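You operate a simulated robot arm through the tools that you are given. There is no shell and no other tool.

You run a simulated robot arm. Do the job below in one go: nothing can be reset, and whatever is moved stays where it is left.

JOB
Dry the wet sherd with the fan and put it in the beige desk's drawer.
Fine: tilt the head down at it, switch on till the shine has gone, then off; shut the drawer.
Where things are to end (x, y in the base frame): plain beige sherd within 0.06 m of [0.9, 0.74].

It is judged by the outcome, as a careful person would: the job done as asked, and still so three seconds after it is handed in. It fails if anything else is knocked over, pushed out of place, dropped, spilled or broken.

ROBOT AND FRAMES
A 6-joint arm with a two-finger parallel gripper, fixed in place. Base frame: the origin is at the foot of the arm, x ahead of it, y to its left, z up. Units: m, rad, N and s.
Its first joint turns from -2.897 to 2.897 rad. Payload 3.43 kg.
The TCP is the grasp point between the finger pads, 0.034 m short of the fingertips. In the tool frame z runs along the fingers and y along their closing line. The gripper opens to 0.128 m. The fingers are 0.024 m wide and 0.012 m thick; the gripper's body (0.048 by 0.13 m) begins 0.096 m behind the TCP.
Orientation is that of the tool frame in the base frame, as a unit quaternion [x, y, z, w]. With the fingers straight down and closing along the base's y, the tool's x points along the base's -x, its y along +y and its z along -z.

CONTROLS
- The arm moves only by the tool send_rows. Its argument "increments" is a list that holds one entry, the list of rows, each a list of 7 numbers: the gripper command, from -1 (fully open) to 1 (shut), values between in proportion, then the shift along the tool's x, y, z in m, then the turn, a rotation vector about the tool's x, y, z in rad. In form: [[[jaw, tx, ty, tz, rx, ry, rz], ...]]. A call has 1 to 20 rows; each row is the pose to reach, as a shift and turn from the pose commanded when the call began, along the tool's axes at that moment. Rows are played at 5 a second. More than 0.05 m and 0.15 rad between two rows, or a gripper value outside its range, and nothing of the call is played. A pose out of reach is approached as far as the arm can. The call stops where the force on the tool passes 40 N (or 10 N more than at its start, if that is more) or the arm is blocked; 0.2 s more then pass. The fingers move at their own pace (about 0.153 m/s each) and stop on an object; they squeeze with about 40 N. The grip force told is the motor's: it shows also when the fingers shut on nothing. Time passes only in rows, and 0.2 s behind the last, so rows that repeat a pose let the fingers close. It gives the time, the measured TCP pose, the force on the tool (base axes), the opening and the grip force at its end, in the units of the frame above (readings bear some noise), with the torque about the TCP (base axes, N m) and any sound that the robot's microphone picked up, and new pictures: "pictures" is both (left out), scene, wrist or none.
- Cameras (640 x 400 px; columns grow to the right, rows downward): "scene" is fixed at [0.4018, -0.6501, 1.3257]; the picture's right is [0.97, -0.24, 0.00], its down [-0.12, -0.47, -0.87] and it looks along [0.21, 0.85, -0.49] (base axes); focal length 358 px, centre (320, 200). "wrist" rides on the gripper at [0.076, -0.011, -0.16] in the tool frame; the picture's right is [0.15, 0.99, 0.00], its down [-0.88, 0.13, -0.46] and it looks along [-0.45, 0.07, 0.89] (tool axes); focal length 234 px, centre (320, 200). There is no depth. A picture from a camera that has moved, and an enlarged one, comes with that camera's place and axes in the base frame and with its lens. The place of the scene camera against the robot may be out by one fixed shift of up to 0.012 m in any direction.
- close_up(camera, box): a new picture of the part [left, top, right, bottom] of that camera's present view, enlarged. No time passes.
- finish_job(): hands the job in; it is judged then, once.

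Places have to be worked out from the pictures, the camera data and where the tool is seen. Open the gripper and draw the arm clear of the work before you hand the job in, unless the task says otherwise.

The tools are called after "Call:" as a command line: name --argument value ..., lists and objects as JSON in quotes. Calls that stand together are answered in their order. send_rows: Moves the arm, as the interface text tells. Its arguments: {"type":"object","properties":{"increments":{"type":"array"},"pictures":{"type":"string","enum":["both","scene","wrist","none"]}},"required":["increments"]} The other tools are called the same way: close_up (camera, box) takes an enlarged picture of a part of a camera's view; finish_job () hands the job in.

At the start:

```text
time_s: 0.0
position: [0.4901, -0.0687, 0.7609]
ee_rot: [-0.002, 0.979, -0.001, 0.205]
ft_force: [0.4, -0.4, -0.2]
wrist_torque: [-0.02, -0.02, 0.04]
width: 0.1275
grip_force: 0.1
```

scene: 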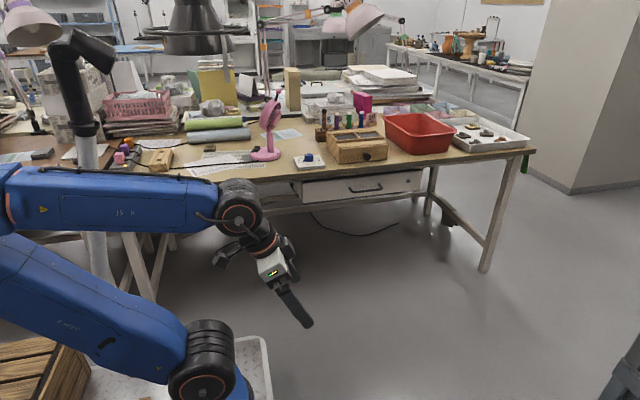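
wrist: 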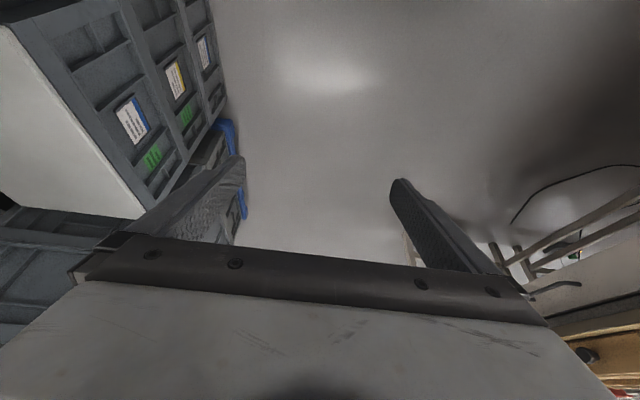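

I see the desk ahead-left with a pink fan, a small tray, a wooden box, a red tub and a drawer. I'll take close-ups to find the sherd and the fan controls.

Call:
close_up --camera "scene" --box '[180, 80, 400, 220]'

Call:
close_up --camera "scene" --box '[380, 80, 560, 200]'

Call:
close_up --camera "scene" --box '[240, 85, 330, 175]'

Call:
close_up --camera "scene" --box '[60, 120, 210, 190]'

```text
2.86 times, centred on (290, 150) of scene
camera zoom: at [0.4018, -0.6501, 1.3257], right [0.97, -0.24, 0.0], down [-0.12, -0.47, -0.87], along [0.21, 0.85, -0.49], focal length 1024 px, centre (406, 343)
```

zoom: 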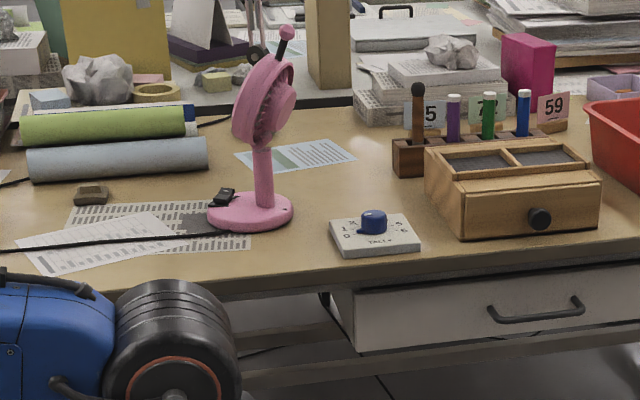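

```text
3.33 times, centred on (470, 140) of scene
camera zoom: at [0.4018, -0.6501, 1.3257], right [0.97, -0.24, 0.0], down [-0.12, -0.47, -0.87], along [0.21, 0.85, -0.49], focal length 1194 px, centre (-180, 400)
```

zoom: 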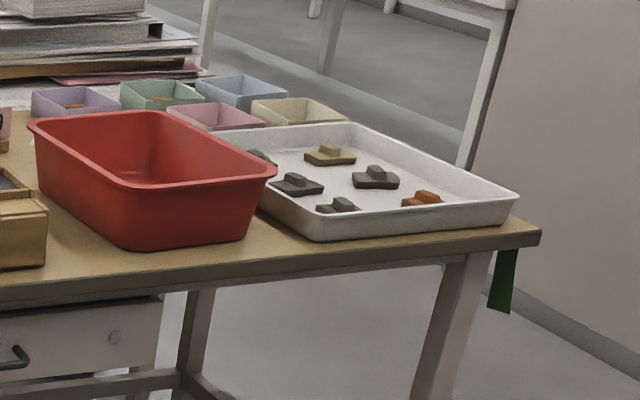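

```text
4.44 times, centred on (285, 130) of scene
camera zoom: at [0.4018, -0.6501, 1.3257], right [0.97, -0.24, 0.0], down [-0.12, -0.47, -0.87], along [0.21, 0.85, -0.49], focal length 1592 px, centre (476, 511)
```

zoom: 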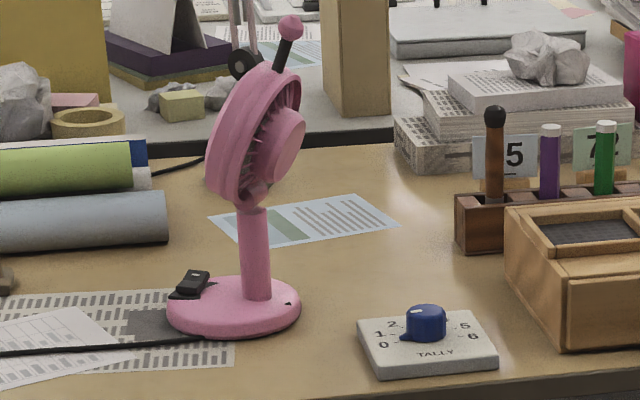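

```text
4.27 times, centred on (135, 155) of scene
camera zoom: at [0.4018, -0.6501, 1.3257], right [0.97, -0.24, 0.0], down [-0.12, -0.47, -0.87], along [0.21, 0.85, -0.49], focal length 1529 px, centre (1109, 392)
```

zoom: 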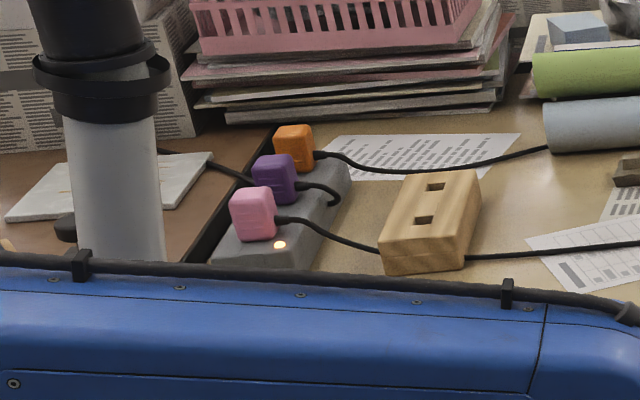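

The sherd is probably the small brown piece left of the fan, around (0.3, 0.9), and the fan has a ball handle on its head and a black switch on its base. I raise the arm and set the tool vertical before swinging toward the desk for a better look.

Call:
send_rows --increments '[[[-1, -0.02, 0, -0.045, 0, 0.1, 0], [-1, -0.04, 0, -0.09, 0, 0.2, 0], [-1, -0.06, 0, -0.135, 0, 0.3, 0], [-1, -0.08, 0, -0.18, 0, 0.413, 0], [-1, -0.1, 0, -0.225, 0, 0.413, 0], [-1, -0.12, 0, -0.27, 0, 0.413, 0]]]'

```text
time_s: 1.4
position: [0.4926, -0.075, 1.056]
ee_rot: [-0.002, 1.0, -0.001, -0.001]
ft_force: [0.2, 0.3, -0.1]
wrist_torque: [0.01, 0.01, -0.03]
width: 0.1279
grip_force: 0.1
camera wrist: at [0.4167, -0.0841, 1.2168], right [-0.15, 0.99, 0.0], down [0.88, 0.13, 0.46], along [0.45, 0.07, -0.89], focal length 234 px, centre (320, 200)
```

scene: 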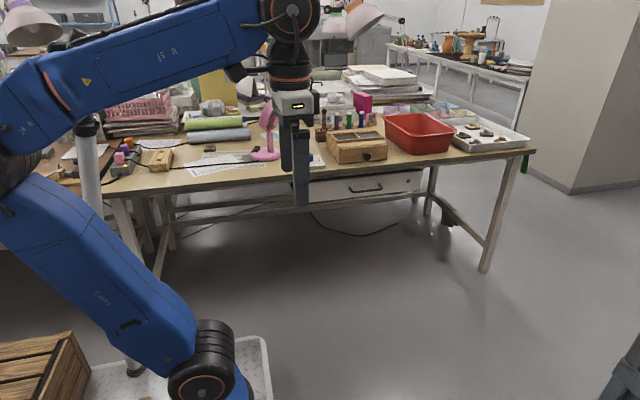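
wrist: 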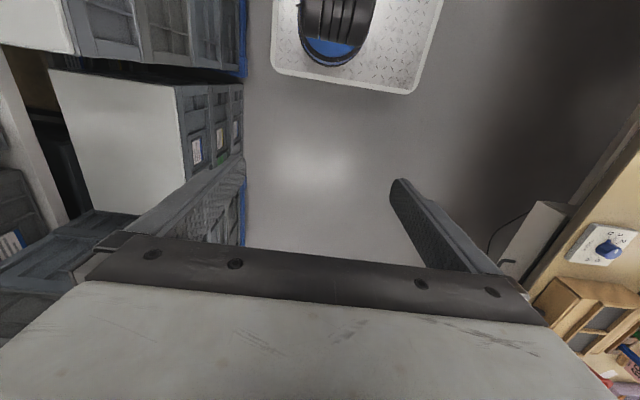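

The tool is vertical now at z≈1.06. I swing it toward the desk with the tool turned so the wrist camera faces the desk top.

Call:
send_rows --increments '[[[-1, 0.016, 0.039, -0.005, 0, 0, -0.11], [-1, 0.032, 0.078, -0.01, 0, 0, -0.22], [-1, 0.048, 0.117, -0.015, 0, 0, -0.33], [-1, 0.064, 0.156, -0.02, 0, 0, -0.44], [-1, 0.08, 0.195, -0.025, 0, 0, -0.55], [-1, 0.096, 0.234, -0.03, 0, 0, -0.66], [-1, 0.112, 0.273, -0.035, 0, 0, -0.77], [-1, 0.128, 0.312, -0.04, 0, 0, -0.88], [-1, 0.144, 0.351, -0.045, 0, 0, -0.99], [-1, 0.16, 0.39, -0.05, 0, 0, -1.1], [-1, 0.17, 0.429, -0.055, 0, 0, -1.22], [-1, 0.18, 0.46, -0.06, 0, 0, -1.34]]]'

```text
time_s: 4.0
position: [0.3063, 0.3901, 1.1153]
ee_rot: [-0.623, 0.783, -0.001, 0.0]
ft_force: [-0.7, -0.7, 0.8]
wrist_torque: [0.07, -0.04, 0.03]
width: 0.128
grip_force: 0.1
camera wrist: at [0.2991, 0.3153, 1.2769], right [-1.0, 0.08, 0.0], down [0.07, 0.89, 0.46], along [0.04, 0.45, -0.89], focal length 234 px, centre (320, 200)
```

scene: 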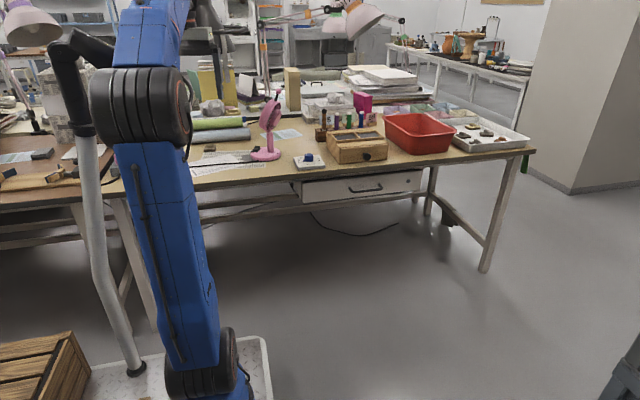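
wrist: 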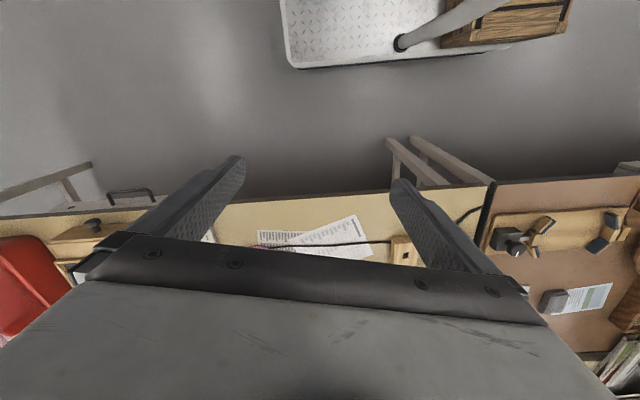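

The wrist camera's lower half is blocked by the gripper body, so I'll take close-ups of the useful region to triangulate the desk edge and the papers.

Call:
close_up --camera "wrist" --box '[220, 160, 440, 290]'

Call:
close_up --camera "wrist" --box '[0, 150, 220, 290]'

Call:
close_up --camera "scene" --box '[180, 110, 320, 210]'

```text
2.91 times, centred on (330, 225) of wrist
camera zoom: at [0.2991, 0.3153, 1.2769], right [-1.0, 0.08, 0.0], down [0.07, 0.89, 0.46], along [0.04, 0.45, -0.89], focal length 681 px, centre (291, 127)
```

zoom: 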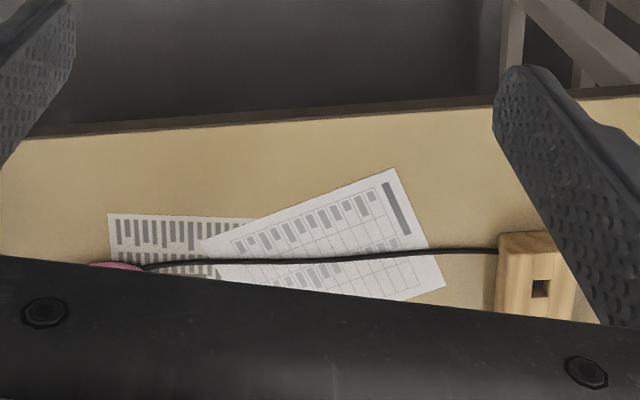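

```text
2.86 times, centred on (110, 220) of wrist
camera zoom: at [0.2991, 0.3153, 1.2769], right [-1.0, 0.08, 0.0], down [0.07, 0.89, 0.46], along [0.04, 0.45, -0.89], focal length 669 px, centre (920, 143)
```

zoom: 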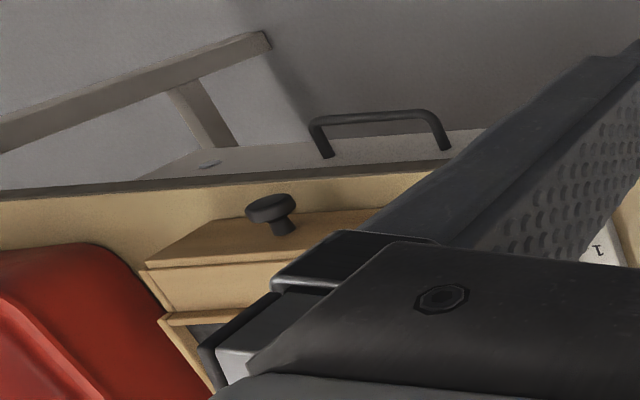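

```text
4.00 times, centred on (250, 160) of scene
camera zoom: at [0.4018, -0.6501, 1.3257], right [0.97, -0.24, 0.0], down [-0.12, -0.47, -0.87], along [0.21, 0.85, -0.49], focal length 1433 px, centre (600, 360)
```

zoom: 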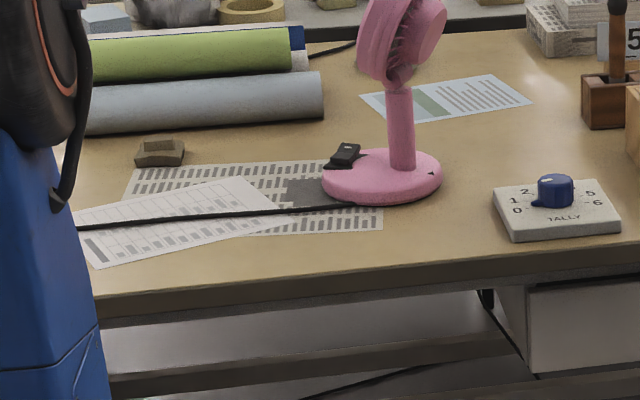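

Triangulating a paper corner gives the desk top at z≈0.75 with its front edge at y≈0.57. That puts the sherd near (0.29, 0.88), the fan column near (0.54, 0.78), and the fan's ball handle near (0.59, 0.78, 1.0). I check the top-left for overhead obstacles.

Call:
close_up --camera "scene" --box '[0, 0, 260, 160]'

Call:
close_up --camera "scene" --box '[290, 150, 440, 230]'

```text
2.46 times, centred on (130, 80) of scene
camera zoom: at [0.4018, -0.6501, 1.3257], right [0.97, -0.24, 0.0], down [-0.12, -0.47, -0.87], along [0.21, 0.85, -0.49], focal length 882 px, centre (788, 495)
```

zoom: 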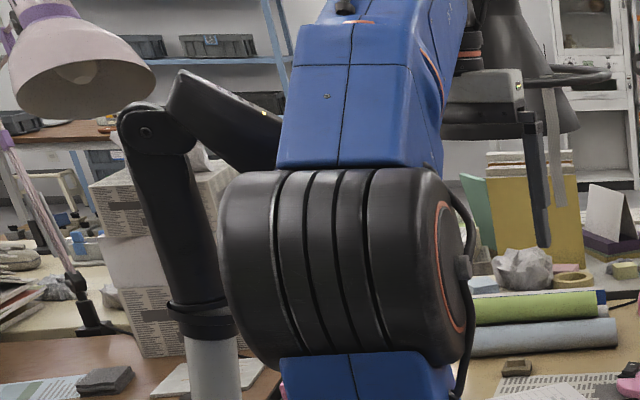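

```text
4.27 times, centred on (365, 190) of scene
camera zoom: at [0.4018, -0.6501, 1.3257], right [0.97, -0.24, 0.0], down [-0.12, -0.47, -0.87], along [0.21, 0.85, -0.49], focal length 1529 px, centre (128, 243)
```

zoom: 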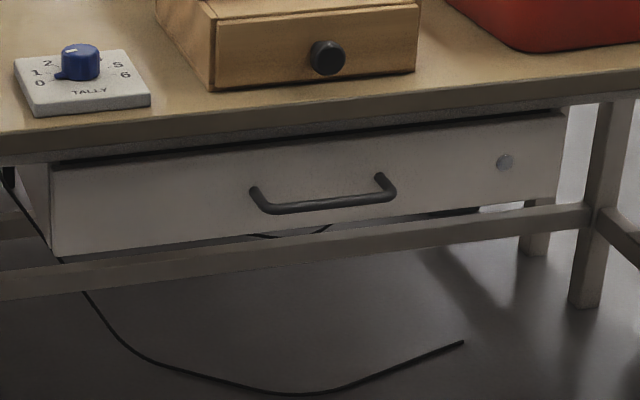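

A fume-extractor pole and hood may be overhead near the left, so I want a forward view first. I tilt the tool outward by about 0.9 rad so the wrist camera sees the desk top and whatever hangs above it.

Call:
send_rows --increments '[[[-1, -0.01, 0, 0, 0, -0.13, 0], [-1, -0.02, 0, 0, 0, -0.26, 0], [-1, -0.03, 0, 0, 0, -0.39, 0], [-1, -0.04, 0, 0, 0, -0.52, 0], [-1, -0.05, 0, 0, 0, -0.65, 0], [-1, -0.06, 0, 0, 0, -0.78, 0], [-1, -0.07, 0, 0, 0, -0.91, 0]]]'

```text
time_s: 5.6
position: [0.3257, 0.4584, 1.1149]
ee_rot: [-0.559, 0.703, 0.273, 0.345]
ft_force: [0.6, 0.4, 0.6]
wrist_torque: [0.02, 0.02, -0.01]
width: 0.1278
grip_force: 0.0
camera wrist: at [0.2975, 0.2894, 1.1555], right [-0.98, 0.14, -0.12], down [-0.09, 0.21, 0.97], along [0.16, 0.97, -0.19], focal length 234 px, centre (320, 200)
```

scene: 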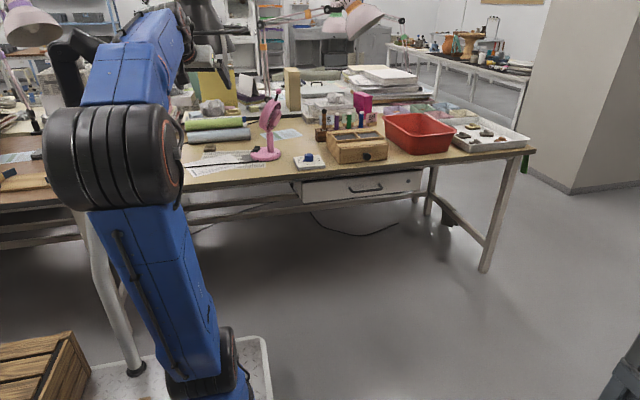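
wrist: 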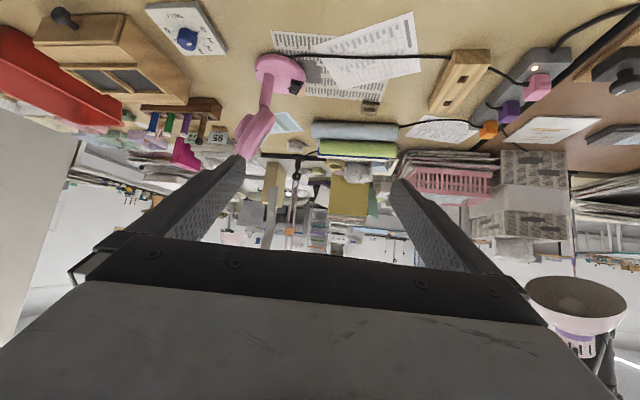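

Good view (upside down), with nothing hanging above the fan and sherd. I zoom in on the fan, the sherd and the plug strip.

Call:
close_up --camera "wrist" --box '[220, 30, 400, 170]'

Call:
close_up --camera "wrist" --box '[400, 30, 600, 150]'

Call:
close_up --camera "wrist" --box '[320, 80, 420, 140]'

Call:
close_up --camera "wrist" --box '[230, 30, 330, 180]'

```text
2.86 times, centred on (310, 100) of wrist
camera zoom: at [0.2975, 0.2894, 1.1555], right [-0.98, 0.14, -0.12], down [-0.09, 0.21, 0.97], along [0.16, 0.97, -0.19], focal length 669 px, centre (349, 486)
```

zoom: 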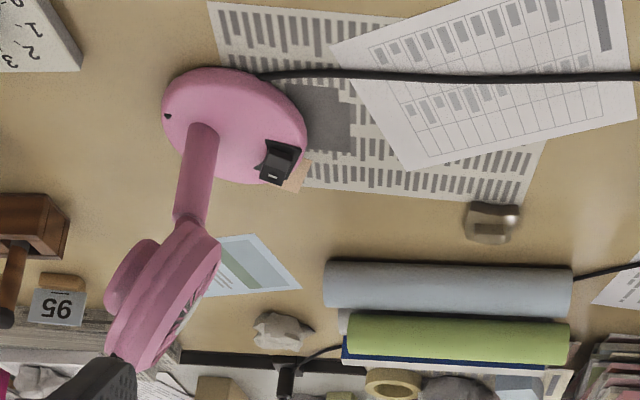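

```text
3.20 times, centred on (500, 90) of wrist
camera zoom: at [0.2975, 0.2894, 1.1555], right [-0.98, 0.14, -0.12], down [-0.09, 0.21, 0.97], along [0.16, 0.97, -0.19], focal length 749 px, centre (-256, 552)
```

zoom: 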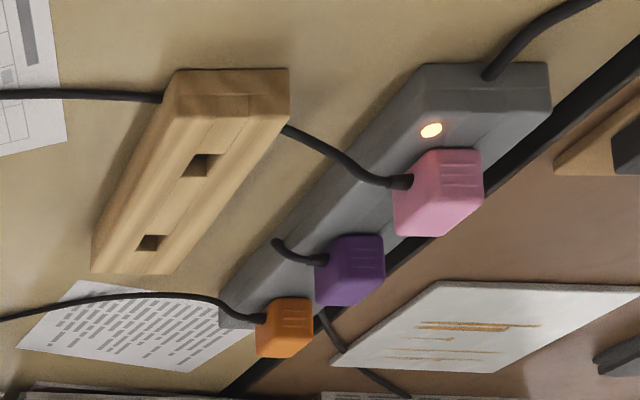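

```text
6.40 times, centred on (370, 110) of wrist
camera zoom: at [0.2975, 0.2894, 1.1555], right [-0.98, 0.14, -0.12], down [-0.09, 0.21, 0.97], along [0.16, 0.97, -0.19], focal length 1499 px, centre (0, 776)
```

zoom: 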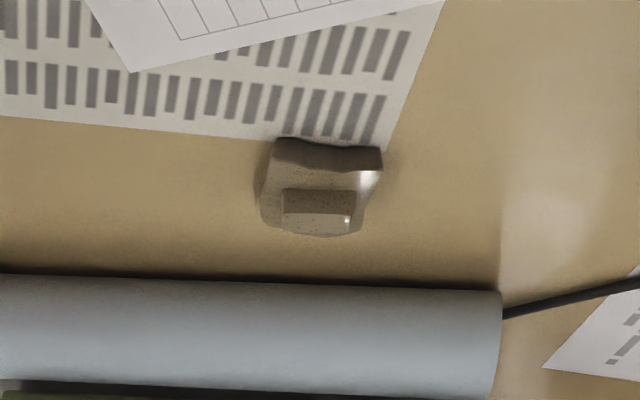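

```text
2.67 times, centred on (280, 105) of wrist
camera zoom: at [0.2975, 0.2894, 1.1555], right [-0.98, 0.14, -0.12], down [-0.09, 0.21, 0.97], along [0.16, 0.97, -0.19], focal length 624 px, centre (427, 453)
```

zoom: 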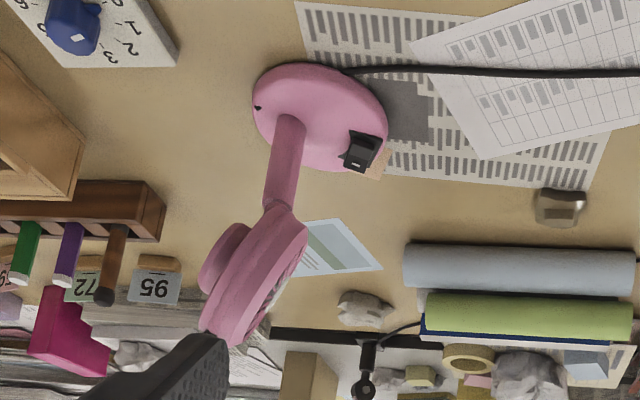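

The sherd shows a wet glint at about (0.29, 0.886). The fan column is near (0.54, 0.77), its pivot near z 0.85, and its rocker switch near (0.478, 0.79). I move the tool in front of the fan, facing +y, to get a precise view of the handle.

Call:
send_rows --increments '[[[-1, -0.006, -0.035, 0.0229, -0.0274, -0.0196, -0.0184], [-1, -0.012, -0.0702, 0.0457, -0.0549, -0.0391, -0.0369], [-1, -0.018, -0.1053, 0.0686, -0.0823, -0.0587, -0.0553], [-1, -0.024, -0.1403, 0.0914, -0.1097, -0.0783, -0.0737], [-1, -0.03, -0.1754, 0.1143, -0.1371, -0.0979, -0.0921], [-1, -0.036, -0.2105, 0.1371, -0.1646, -0.1174, -0.1106], [-1, -0.042, -0.2456, 0.16, -0.192, -0.137, -0.129]]]'

```text
time_s: 7.2
position: [0.602, 0.547, 1.052]
ee_rot: [0.613, -0.61, -0.355, -0.354]
ft_force: [-0.2, -0.3, 0.3]
wrist_torque: [-0.07, -0.02, -0.05]
width: 0.1279
grip_force: 0.0
camera wrist: at [0.6125, 0.374, 1.0686], right [-0.99, -0.08, -0.13], down [-0.13, 0.04, 0.99], along [-0.07, 1.0, -0.05], focal length 234 px, centre (320, 200)
```

scene: 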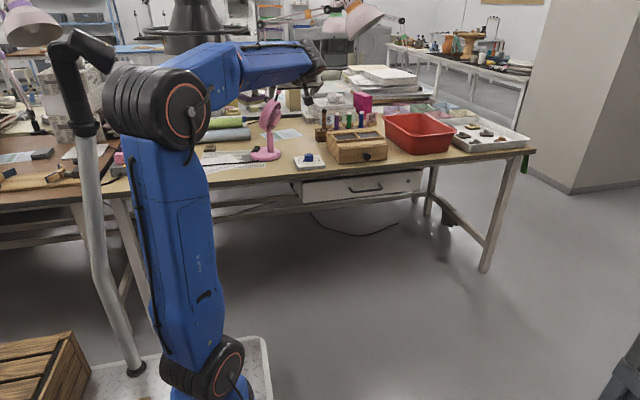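
wrist: 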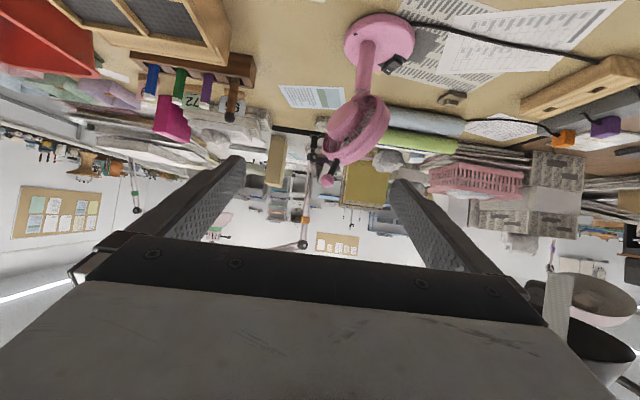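

Call:
close_up --camera "wrist" --box '[290, 0, 430, 200]'

Call:
close_up --camera "scene" --box '[240, 80, 330, 170]'

```text
2.00 times, centred on (360, 100) of wrist
camera zoom: at [0.6125, 0.374, 1.0686], right [-0.99, -0.08, -0.13], down [-0.13, 0.04, 0.99], along [-0.07, 1.0, -0.05], focal length 468 px, centre (240, 400)
```

zoom: 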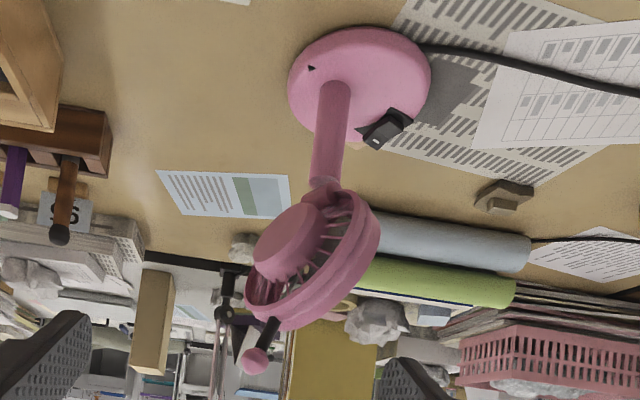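

```text
4.44 times, centred on (285, 125) of scene
camera zoom: at [0.4018, -0.6501, 1.3257], right [0.97, -0.24, 0.0], down [-0.12, -0.47, -0.87], along [0.21, 0.85, -0.49], focal length 1592 px, centre (476, 533)
```

zoom: 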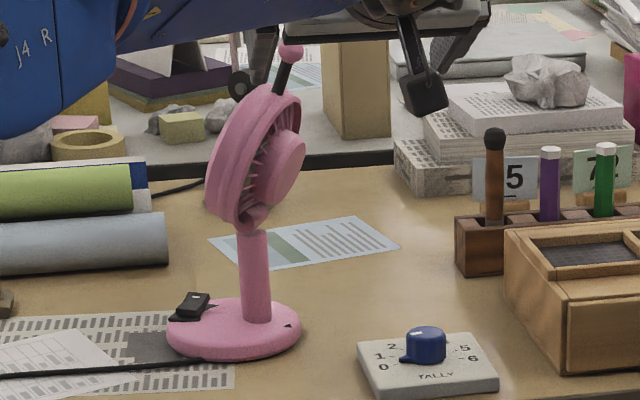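

Triangulation from both cameras puts the handle ball at about (0.581, 0.715, 1.02) and the tilt pivot at about (0.54, 0.743, 0.865), with the fan facing roughly 150° toward the sherd. I narrow the jaws into a fork and pre-align so that the closing line lies along the tilt direction.

Call:
send_rows --increments '[[[-0.3, -0.0067, 0.0138, 0.0155, 0.0972, -0.0512, 0.0398], [0.0625, -0.0134, 0.0276, 0.031, 0.1943, -0.1023, 0.0796], [0.0625, -0.02, 0.0415, 0.0466, 0.2915, -0.1535, 0.1194], [0.0625, -0.0267, 0.0553, 0.0621, 0.3886, -0.2046, 0.1592], [0.0625, -0.0334, 0.0691, 0.0776, 0.4858, -0.2558, 0.199], [0.0625, -0.0334, 0.0691, 0.0776, 0.4858, -0.2558, 0.199]]]'

```text
time_s: 8.6
position: [0.5235, 0.6343, 1.0314]
ee_rot: [-0.368, 0.721, 0.328, 0.487]
ft_force: [0.9, 0.1, 2.5]
wrist_torque: [-0.19, 0.2, 0.07]
width: 0.0603
grip_force: 0.0
out of reach, approached as far as the arm can: row 4, 5
camera wrist: at [0.4398, 0.4806, 1.0093], right [-0.88, 0.48, -0.03], down [-0.1, -0.13, 0.99], along [0.47, 0.87, 0.16], focal length 234 px, centre (320, 200)
```

scene: 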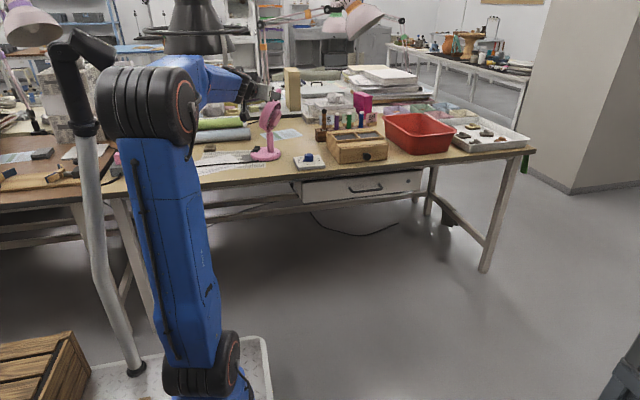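
wrist: 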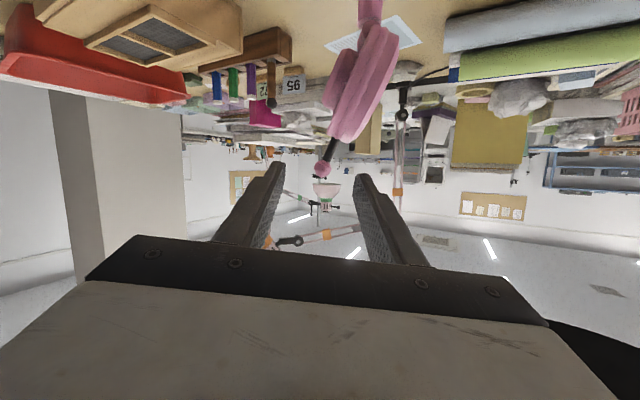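

The pose was slightly limited by reach, but the fork is lined up well. Two wrist views put the ball at about (0.579, 0.741, 1.017) and the pivot at about (0.535, 0.765, 0.855). I advance partway and recheck.

Call:
send_rows --increments '[[[0.0625, -0.008, 0.003, 0.025, 0, 0, 0], [0.0625, -0.018, 0.006, 0.05, 0, 0, 0]]]'

```text
time_s: 9.2
position: [0.5501, 0.6818, 1.0452]
ee_rot: [-0.399, 0.686, 0.304, 0.528]
ft_force: [0.1, -0.6, 0.3]
wrist_torque: [-0.02, 0.01, 0.01]
width: 0.0603
grip_force: 0.2
camera wrist: at [0.4727, 0.5271, 1.0155], right [-0.88, 0.46, -0.15], down [-0.22, -0.12, 0.97], along [0.43, 0.88, 0.21], focal length 234 px, centre (320, 200)
```

scene: 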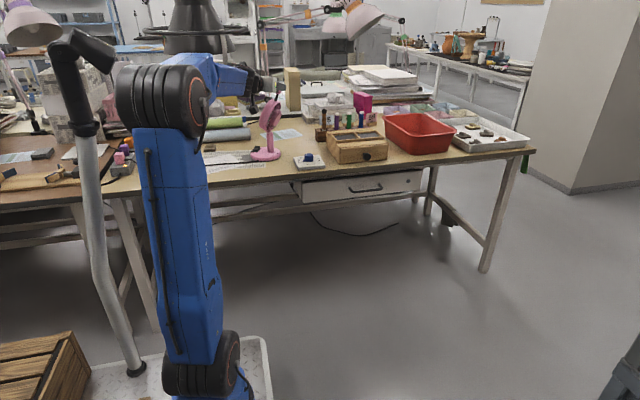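
wrist: 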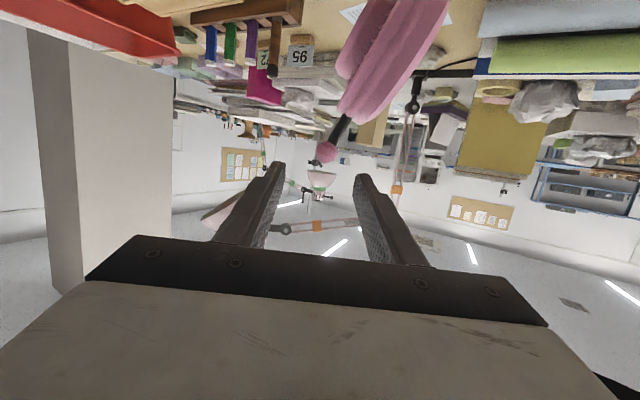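

The ball is now about 7 cm ahead along the fingers and about 1 cm low. I advance so the fork straddles the handle without touching it.

Call:
send_rows --increments '[[[0.0625, 0.007, 0.003, 0.015, 0, 0, 0], [0.0625, 0.013, 0.005, 0.03, 0, 0, 0], [0.0625, 0.013, 0.005, 0.045, 0, 0, 0], [0.0625, 0.013, 0.005, 0.06, 0, 0, 0]]]'

Call:
close_up --camera "scene" --box '[220, 70, 320, 170]'

```text
time_s: 10.2
position: [0.5731, 0.7338, 1.0198]
ee_rot: [-0.399, 0.686, 0.304, 0.527]
ft_force: [-0.1, -0.2, 0.8]
wrist_torque: [-0.04, 0.01, 0.01]
width: 0.06
grip_force: 0.1
camera wrist: at [0.4971, 0.5778, 0.9891], right [-0.88, 0.46, -0.14], down [-0.22, -0.12, 0.97], along [0.43, 0.88, 0.21], focal length 234 px, centre (320, 200)
```

scene: 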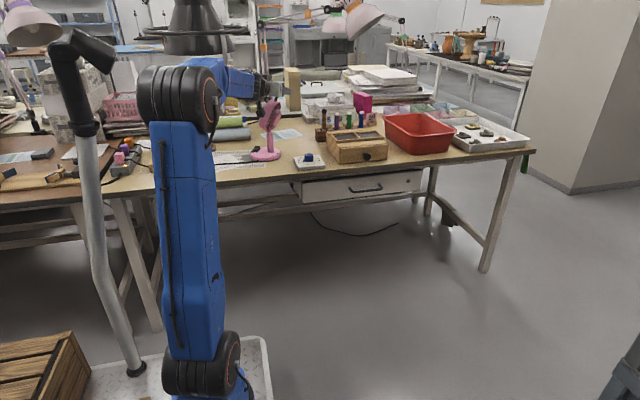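
wrist: 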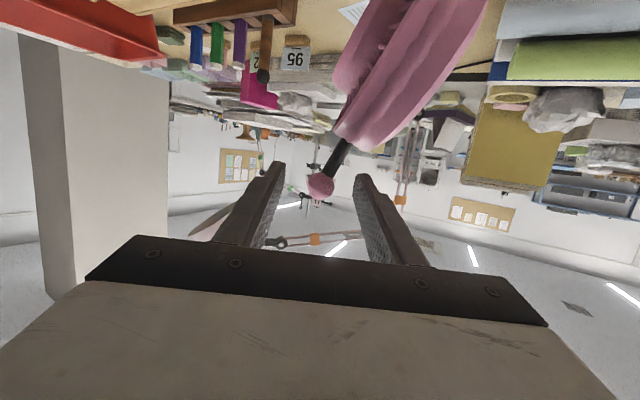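

```text
4.00 times, centred on (270, 120) of scene
camera zoom: at [0.4018, -0.6501, 1.3257], right [0.97, -0.24, 0.0], down [-0.12, -0.47, -0.87], along [0.21, 0.85, -0.49], focal length 1433 px, centre (520, 520)
```

zoom: 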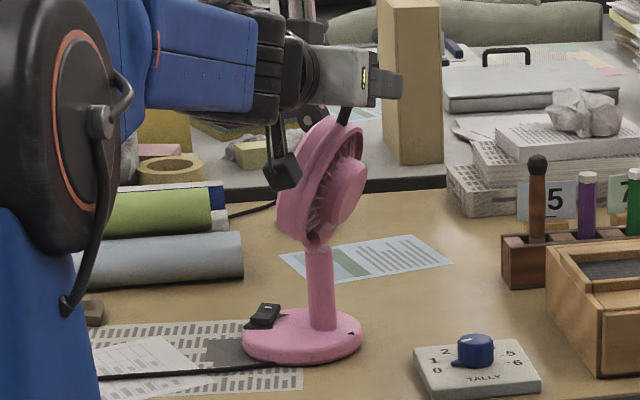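

The ball sits inside the fork, about 1 cm past the TCP. I push it forward (toward the sherd) slowly along its arc, first to about 10° past vertical.

Call:
send_rows --increments '[[[0.0625, 0, 0.01, 0, 0, 0, 0], [0.0625, 0, 0.019, 0, 0, 0, 0], [0.0625, -0.0019, 0.027, -0.0005, 0, 0, 0], [0.0625, -0.0039, 0.035, -0.001, 0, 0, 0], [0.0625, -0.0053, 0.0437, -0.0014, 0, 0, 0], [0.0625, -0.0063, 0.052, -0.0017, 0, 0, 0], [0.0625, -0.0068, 0.06, -0.0018, 0, 0, 0], [0.0625, -0.0071, 0.0687, -0.0019, 0, 0, 0], [0.0625, -0.0068, 0.078, -0.0018, 0, 0, 0], [0.0625, -0.0058, 0.088, -0.0016, 0, 0, 0], [0.0625, -0.0046, 0.098, -0.0012, 0, 0, 0]]]'

Call:
close_up --camera "scene" --box '[220, 70, 320, 170]'

```text
time_s: 12.6
position: [0.4899, 0.7783, 1.0218]
ee_rot: [-0.399, 0.686, 0.304, 0.527]
ft_force: [-0.9, -0.3, 0.0]
wrist_torque: [0.01, -0.02, 0.0]
width: 0.0601
grip_force: 0.1
camera wrist: at [0.4125, 0.6252, 0.9929], right [-0.88, 0.46, -0.15], down [-0.22, -0.12, 0.97], along [0.43, 0.88, 0.2], focal length 234 px, centre (320, 200)
```

scene: 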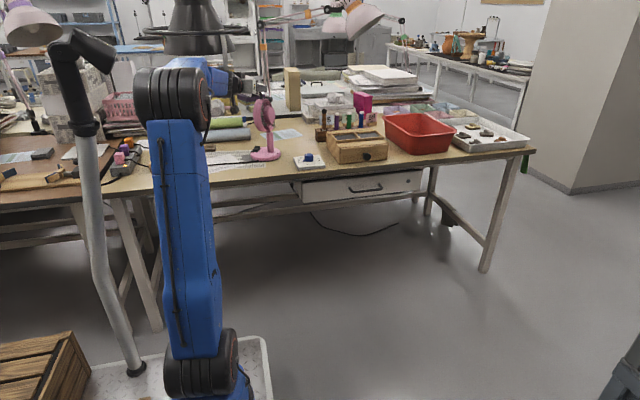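
wrist: 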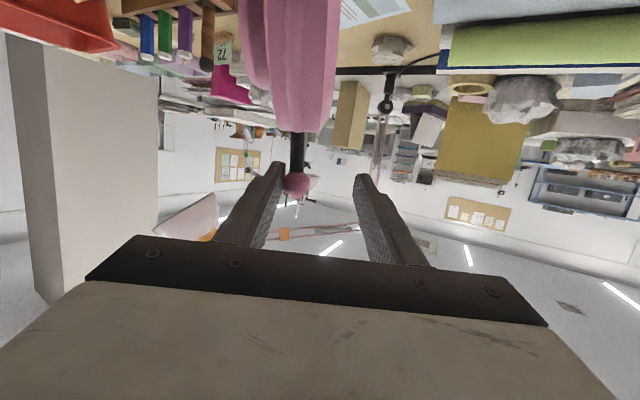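

```text
4.00 times, centred on (270, 120) of scene
camera zoom: at [0.4018, -0.6501, 1.3257], right [0.97, -0.24, 0.0], down [-0.12, -0.47, -0.87], along [0.21, 0.85, -0.49], focal length 1433 px, centre (520, 520)
```

zoom: 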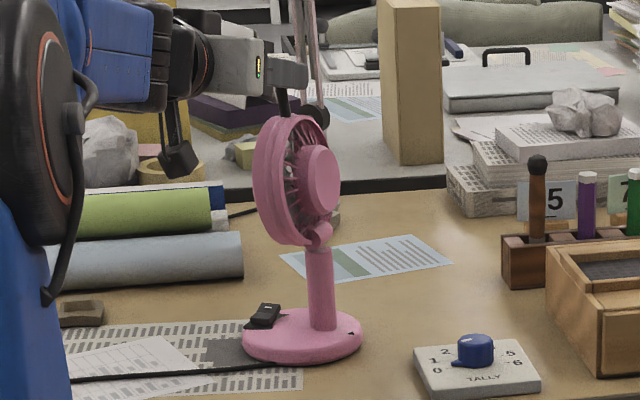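

The base hasn't moved and the head is now just past vertical. I continue the push to about 30° down.

Call:
send_rows --increments '[[[0.0625, 0.0029, 0.012, 0.0008, 0, 0, 0], [0.0625, 0.0064, 0.024, 0.0017, 0, 0, 0], [0.0625, 0.0106, 0.035, 0.0028, 0, 0, 0], [0.0625, 0.0155, 0.047, 0.0041, 0, 0, 0], [0.0625, 0.0211, 0.058, 0.0056, 0, 0, 0]]]'

Call:
close_up --camera "scene" --box '[220, 70, 320, 170]'

```text
time_s: 13.8
position: [0.4392, 0.8111, 1.0001]
ee_rot: [-0.398, 0.686, 0.303, 0.528]
ft_force: [2.5, -1.3, 5.2]
wrist_torque: [-0.03, -0.23, -0.06]
width: 0.0618
grip_force: 1.5
camera wrist: at [0.3621, 0.6551, 0.97], right [-0.88, 0.46, -0.14], down [-0.22, -0.12, 0.97], along [0.43, 0.88, 0.2], focal length 234 px, centre (320, 200)
```

scene: 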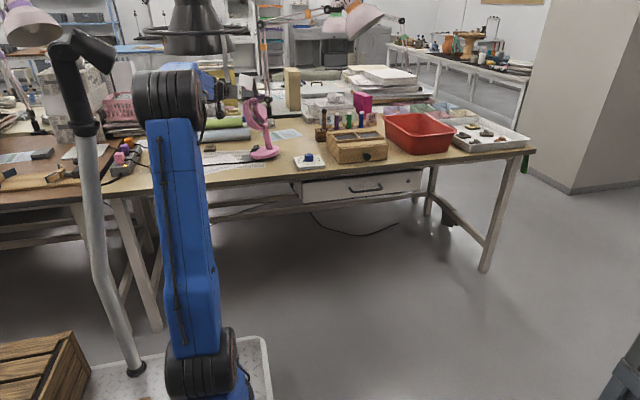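
wrist: 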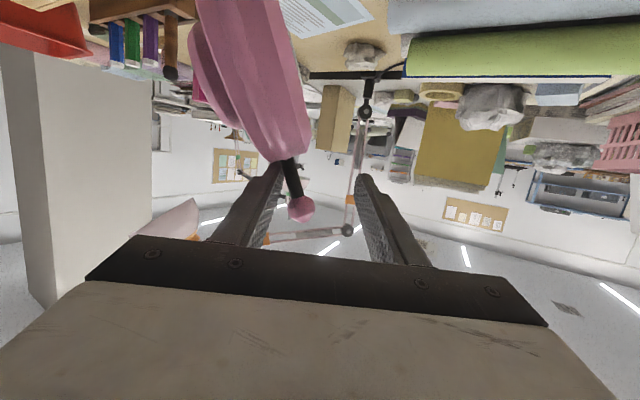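

```text
4.00 times, centred on (270, 120) of scene
camera zoom: at [0.4018, -0.6501, 1.3257], right [0.97, -0.24, 0.0], down [-0.12, -0.47, -0.87], along [0.21, 0.85, -0.49], focal length 1433 px, centre (520, 520)
```

zoom: 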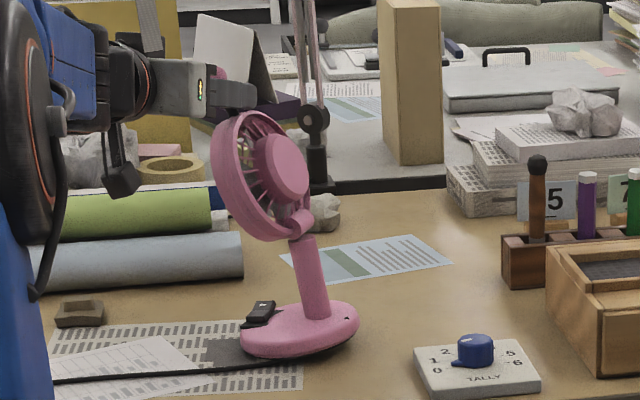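

The head has reached its tilt limit and the whole fan is starting to tip (the column leans and the base has lifted). I back off slowly along the same path so the base settles flat.

Call:
send_rows --increments '[[[0.0625, -0.0028, -0.0055, -0.0008, 0, 0, 0], [0.0625, -0.0056, -0.011, -0.0015, 0, 0, 0], [0.0625, -0.0081, -0.017, -0.0022, 0, 0, 0], [0.0625, -0.0105, -0.023, -0.0028, 0, 0, 0], [0.0625, -0.0126, -0.0285, -0.0033, 0, 0, 0], [0.0625, -0.0147, -0.034, -0.0039, 0, 0, 0]]]'

Call:
close_up --camera "scene" --box '[220, 70, 320, 170]'

```text
time_s: 15.2
position: [0.4665, 0.7945, 1.0162]
ee_rot: [-0.399, 0.686, 0.304, 0.528]
ft_force: [2.9, -1.5, -1.0]
wrist_torque: [-0.02, 0.05, 0.0]
width: 0.0613
grip_force: 1.2
camera wrist: at [0.39, 0.6395, 0.9855], right [-0.88, 0.46, -0.14], down [-0.22, -0.12, 0.97], along [0.43, 0.88, 0.2], focal length 234 px, centre (320, 200)
```

scene: 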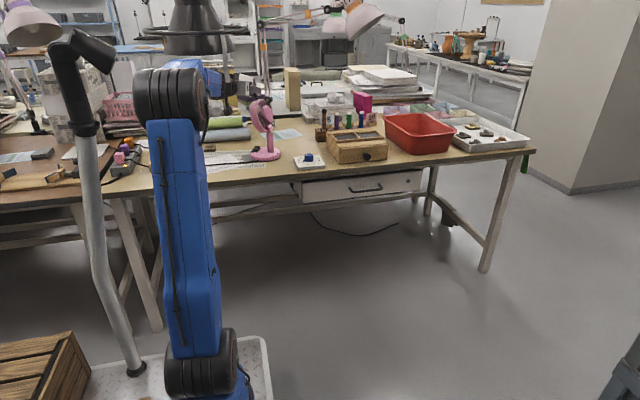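
wrist: 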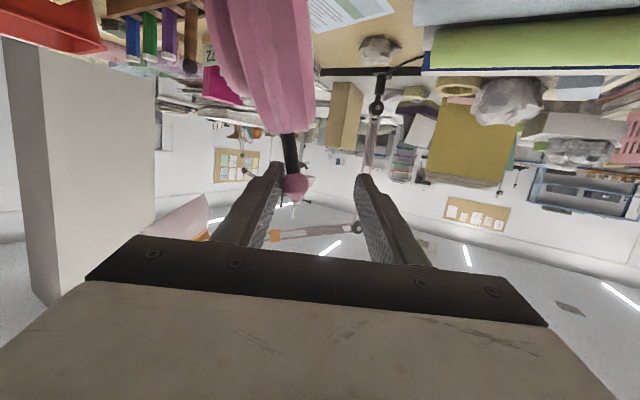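

```text
4.00 times, centred on (270, 120) of scene
camera zoom: at [0.4018, -0.6501, 1.3257], right [0.97, -0.24, 0.0], down [-0.12, -0.47, -0.87], along [0.21, 0.85, -0.49], focal length 1433 px, centre (520, 520)
```

zoom: 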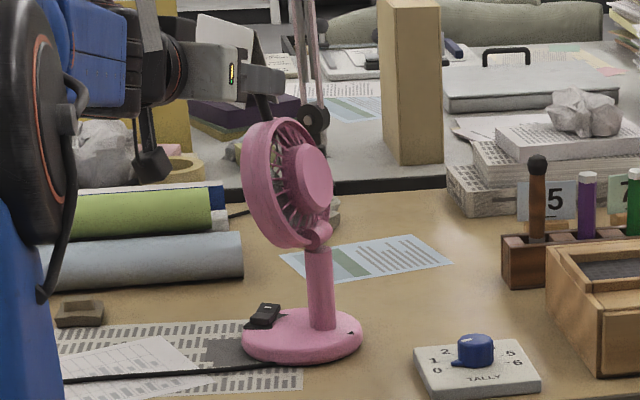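

The base is flat again in its original spot, and the head rests at its down limit of about 20°, which points along the line to the sherd. I release the rear contact and withdraw the fork straight back.

Call:
send_rows --increments '[[[0.0625, -0.001, -0.006, 0, 0, 0, 0], [0.0625, -0.002, -0.012, 0, 0, 0, 0], [0.0625, -0.003, -0.017, 0, 0, 0, 0], [0.0625, -0.003, -0.017, -0.02, 0, 0, 0], [0.0625, -0.003, -0.017, -0.045, 0, 0, 0], [0.0625, -0.003, -0.017, -0.075, 0, 0, 0], [0.0625, -0.003, -0.017, -0.11, 0, 0, 0], [0.0625, -0.003, -0.017, -0.15, 0, 0, 0]]]'

Call:
close_up --camera "scene" --box '[220, 70, 320, 170]'

Call:
close_up --camera "wrist" --box '[220, 0, 420, 200]'

```text
time_s: 17.0
position: [0.4099, 0.6623, 1.0558]
ee_rot: [-0.399, 0.686, 0.304, 0.527]
ft_force: [0.1, 0.7, -0.7]
wrist_torque: [-0.01, -0.04, -0.06]
width: 0.0598
grip_force: 0.0
camera wrist: at [0.3322, 0.5071, 1.0259], right [-0.88, 0.46, -0.15], down [-0.22, -0.12, 0.97], along [0.43, 0.88, 0.2], focal length 234 px, centre (320, 200)
```

scene: 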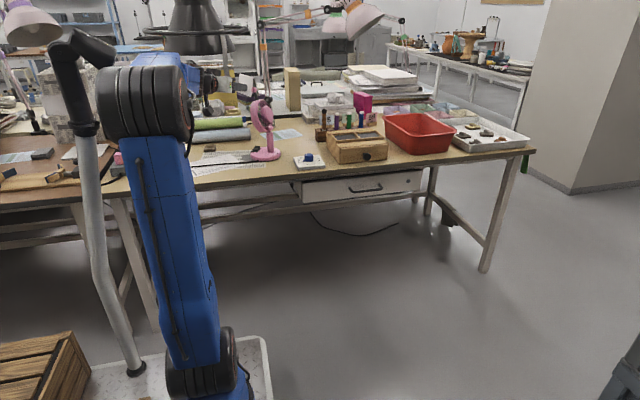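
wrist: 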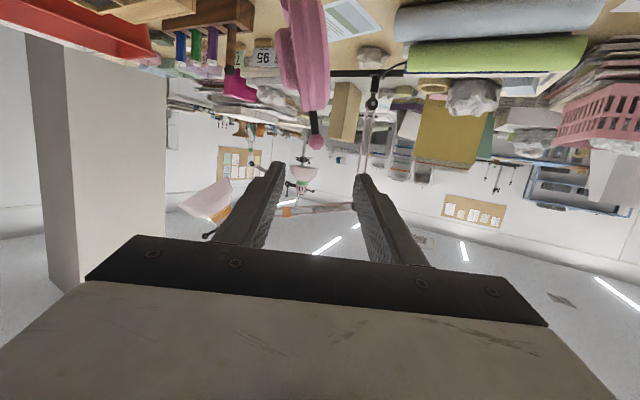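

```text
4.00 times, centred on (270, 120) of scene
camera zoom: at [0.4018, -0.6501, 1.3257], right [0.97, -0.24, 0.0], down [-0.12, -0.47, -0.87], along [0.21, 0.85, -0.49], focal length 1433 px, centre (520, 520)
```

zoom: 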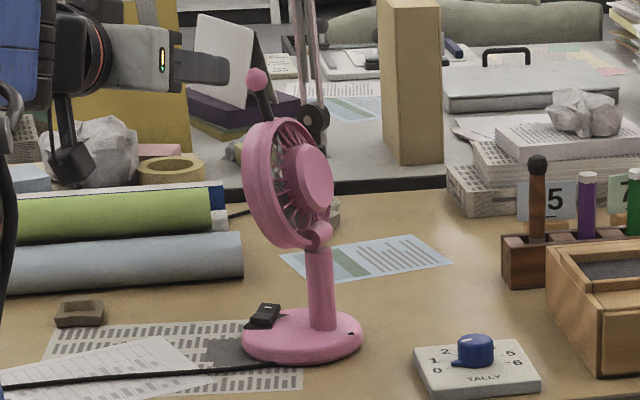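

```text
2.00 times, centred on (320, 100) of wrist
camera zoom: at [0.3322, 0.5071, 1.0259], right [-0.88, 0.46, -0.15], down [-0.22, -0.12, 0.97], along [0.43, 0.88, 0.2], focal length 468 px, centre (320, 400)
```

zoom: 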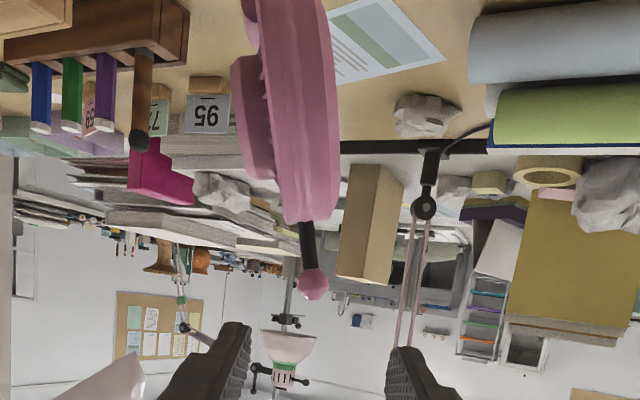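

The head stays tilted and the base is in place. The switch triangulates to about (0.477, 0.791, 0.776), partly under the head, so I come in from the side with a tilted tool to inspect it.

Call:
send_rows --increments '[[[0.0625, 0.0346, 0.0069, 0.0178, 0.0468, 0.0867, 0.0244], [0.0625, 0.0691, 0.0137, 0.0357, 0.0936, 0.1734, 0.0488], [0.0625, 0.1037, 0.0206, 0.0535, 0.1405, 0.2602, 0.0731], [0.0625, 0.1382, 0.0274, 0.0714, 0.1873, 0.3469, 0.0975], [0.0625, 0.1728, 0.0343, 0.0892, 0.2341, 0.4336, 0.1219], [0.0625, 0.1728, 0.0343, 0.0892, 0.2341, 0.4336, 0.1219]]]'

Call:
close_up --camera "wrist" --box '[220, 60, 420, 220]'

```text
time_s: 18.4
position: [0.4012, 0.7156, 0.8704]
ee_rot: [-0.349, 0.837, 0.161, 0.391]
ft_force: [0.4, 0.2, -0.4]
wrist_torque: [0.02, -0.01, -0.04]
width: 0.0599
grip_force: 0.1
camera wrist: at [0.2888, 0.5884, 0.917], right [-0.77, 0.63, -0.12], down [0.06, 0.25, 0.97], along [0.64, 0.74, -0.23], focal length 234 px, centre (320, 200)
```

scene: 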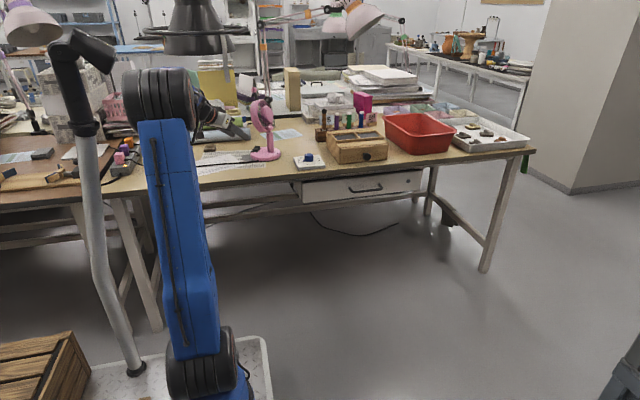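
wrist: 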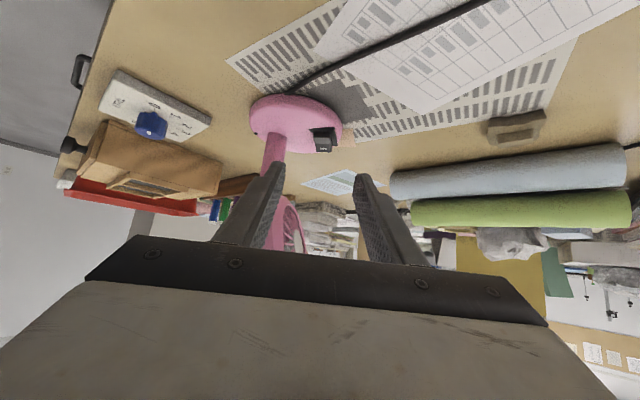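

```text
2.50 times, centred on (320, 140) of wrist
camera zoom: at [0.2888, 0.5884, 0.917], right [-0.77, 0.63, -0.12], down [0.06, 0.25, 0.97], along [0.64, 0.74, -0.23], focal length 585 px, centre (320, 350)
```

zoom: 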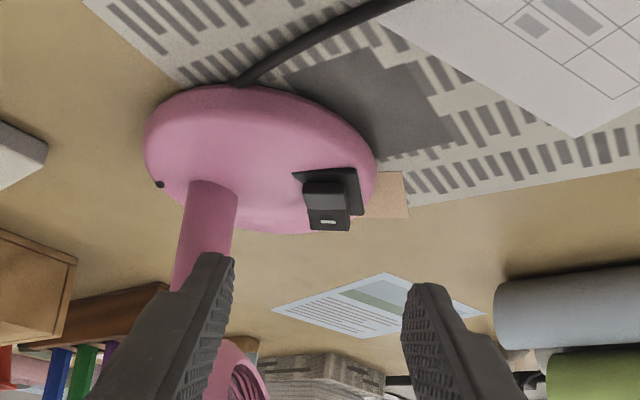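

Call:
close_up --camera "wrist" --box '[290, 110, 360, 165]'

Call:
close_up --camera "scene" --box '[240, 135, 290, 170]'

```text
7.27 times, centred on (325, 138) of wrist
camera zoom: at [0.2888, 0.5884, 0.917], right [-0.77, 0.63, -0.12], down [0.06, 0.25, 0.97], along [0.64, 0.74, -0.23], focal length 1703 px, centre (284, 654)
```

zoom: 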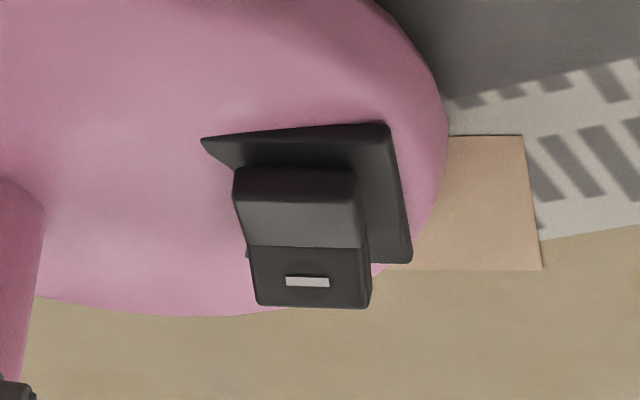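

```text
11.43 times, centred on (265, 152) of scene
camera zoom: at [0.4018, -0.6501, 1.3257], right [0.97, -0.24, 0.0], down [-0.12, -0.47, -0.87], along [0.21, 0.85, -0.49], focal length 4094 px, centre (949, 743)
```

zoom: 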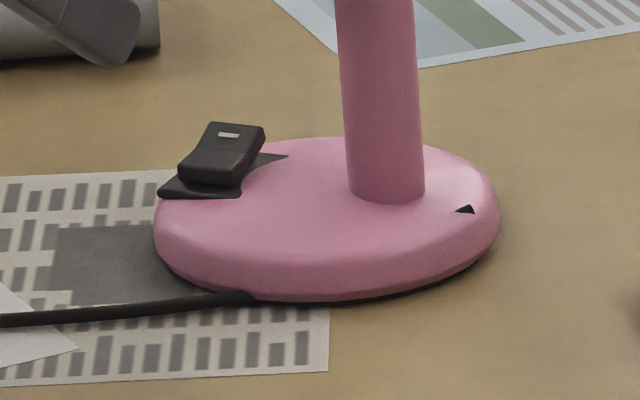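

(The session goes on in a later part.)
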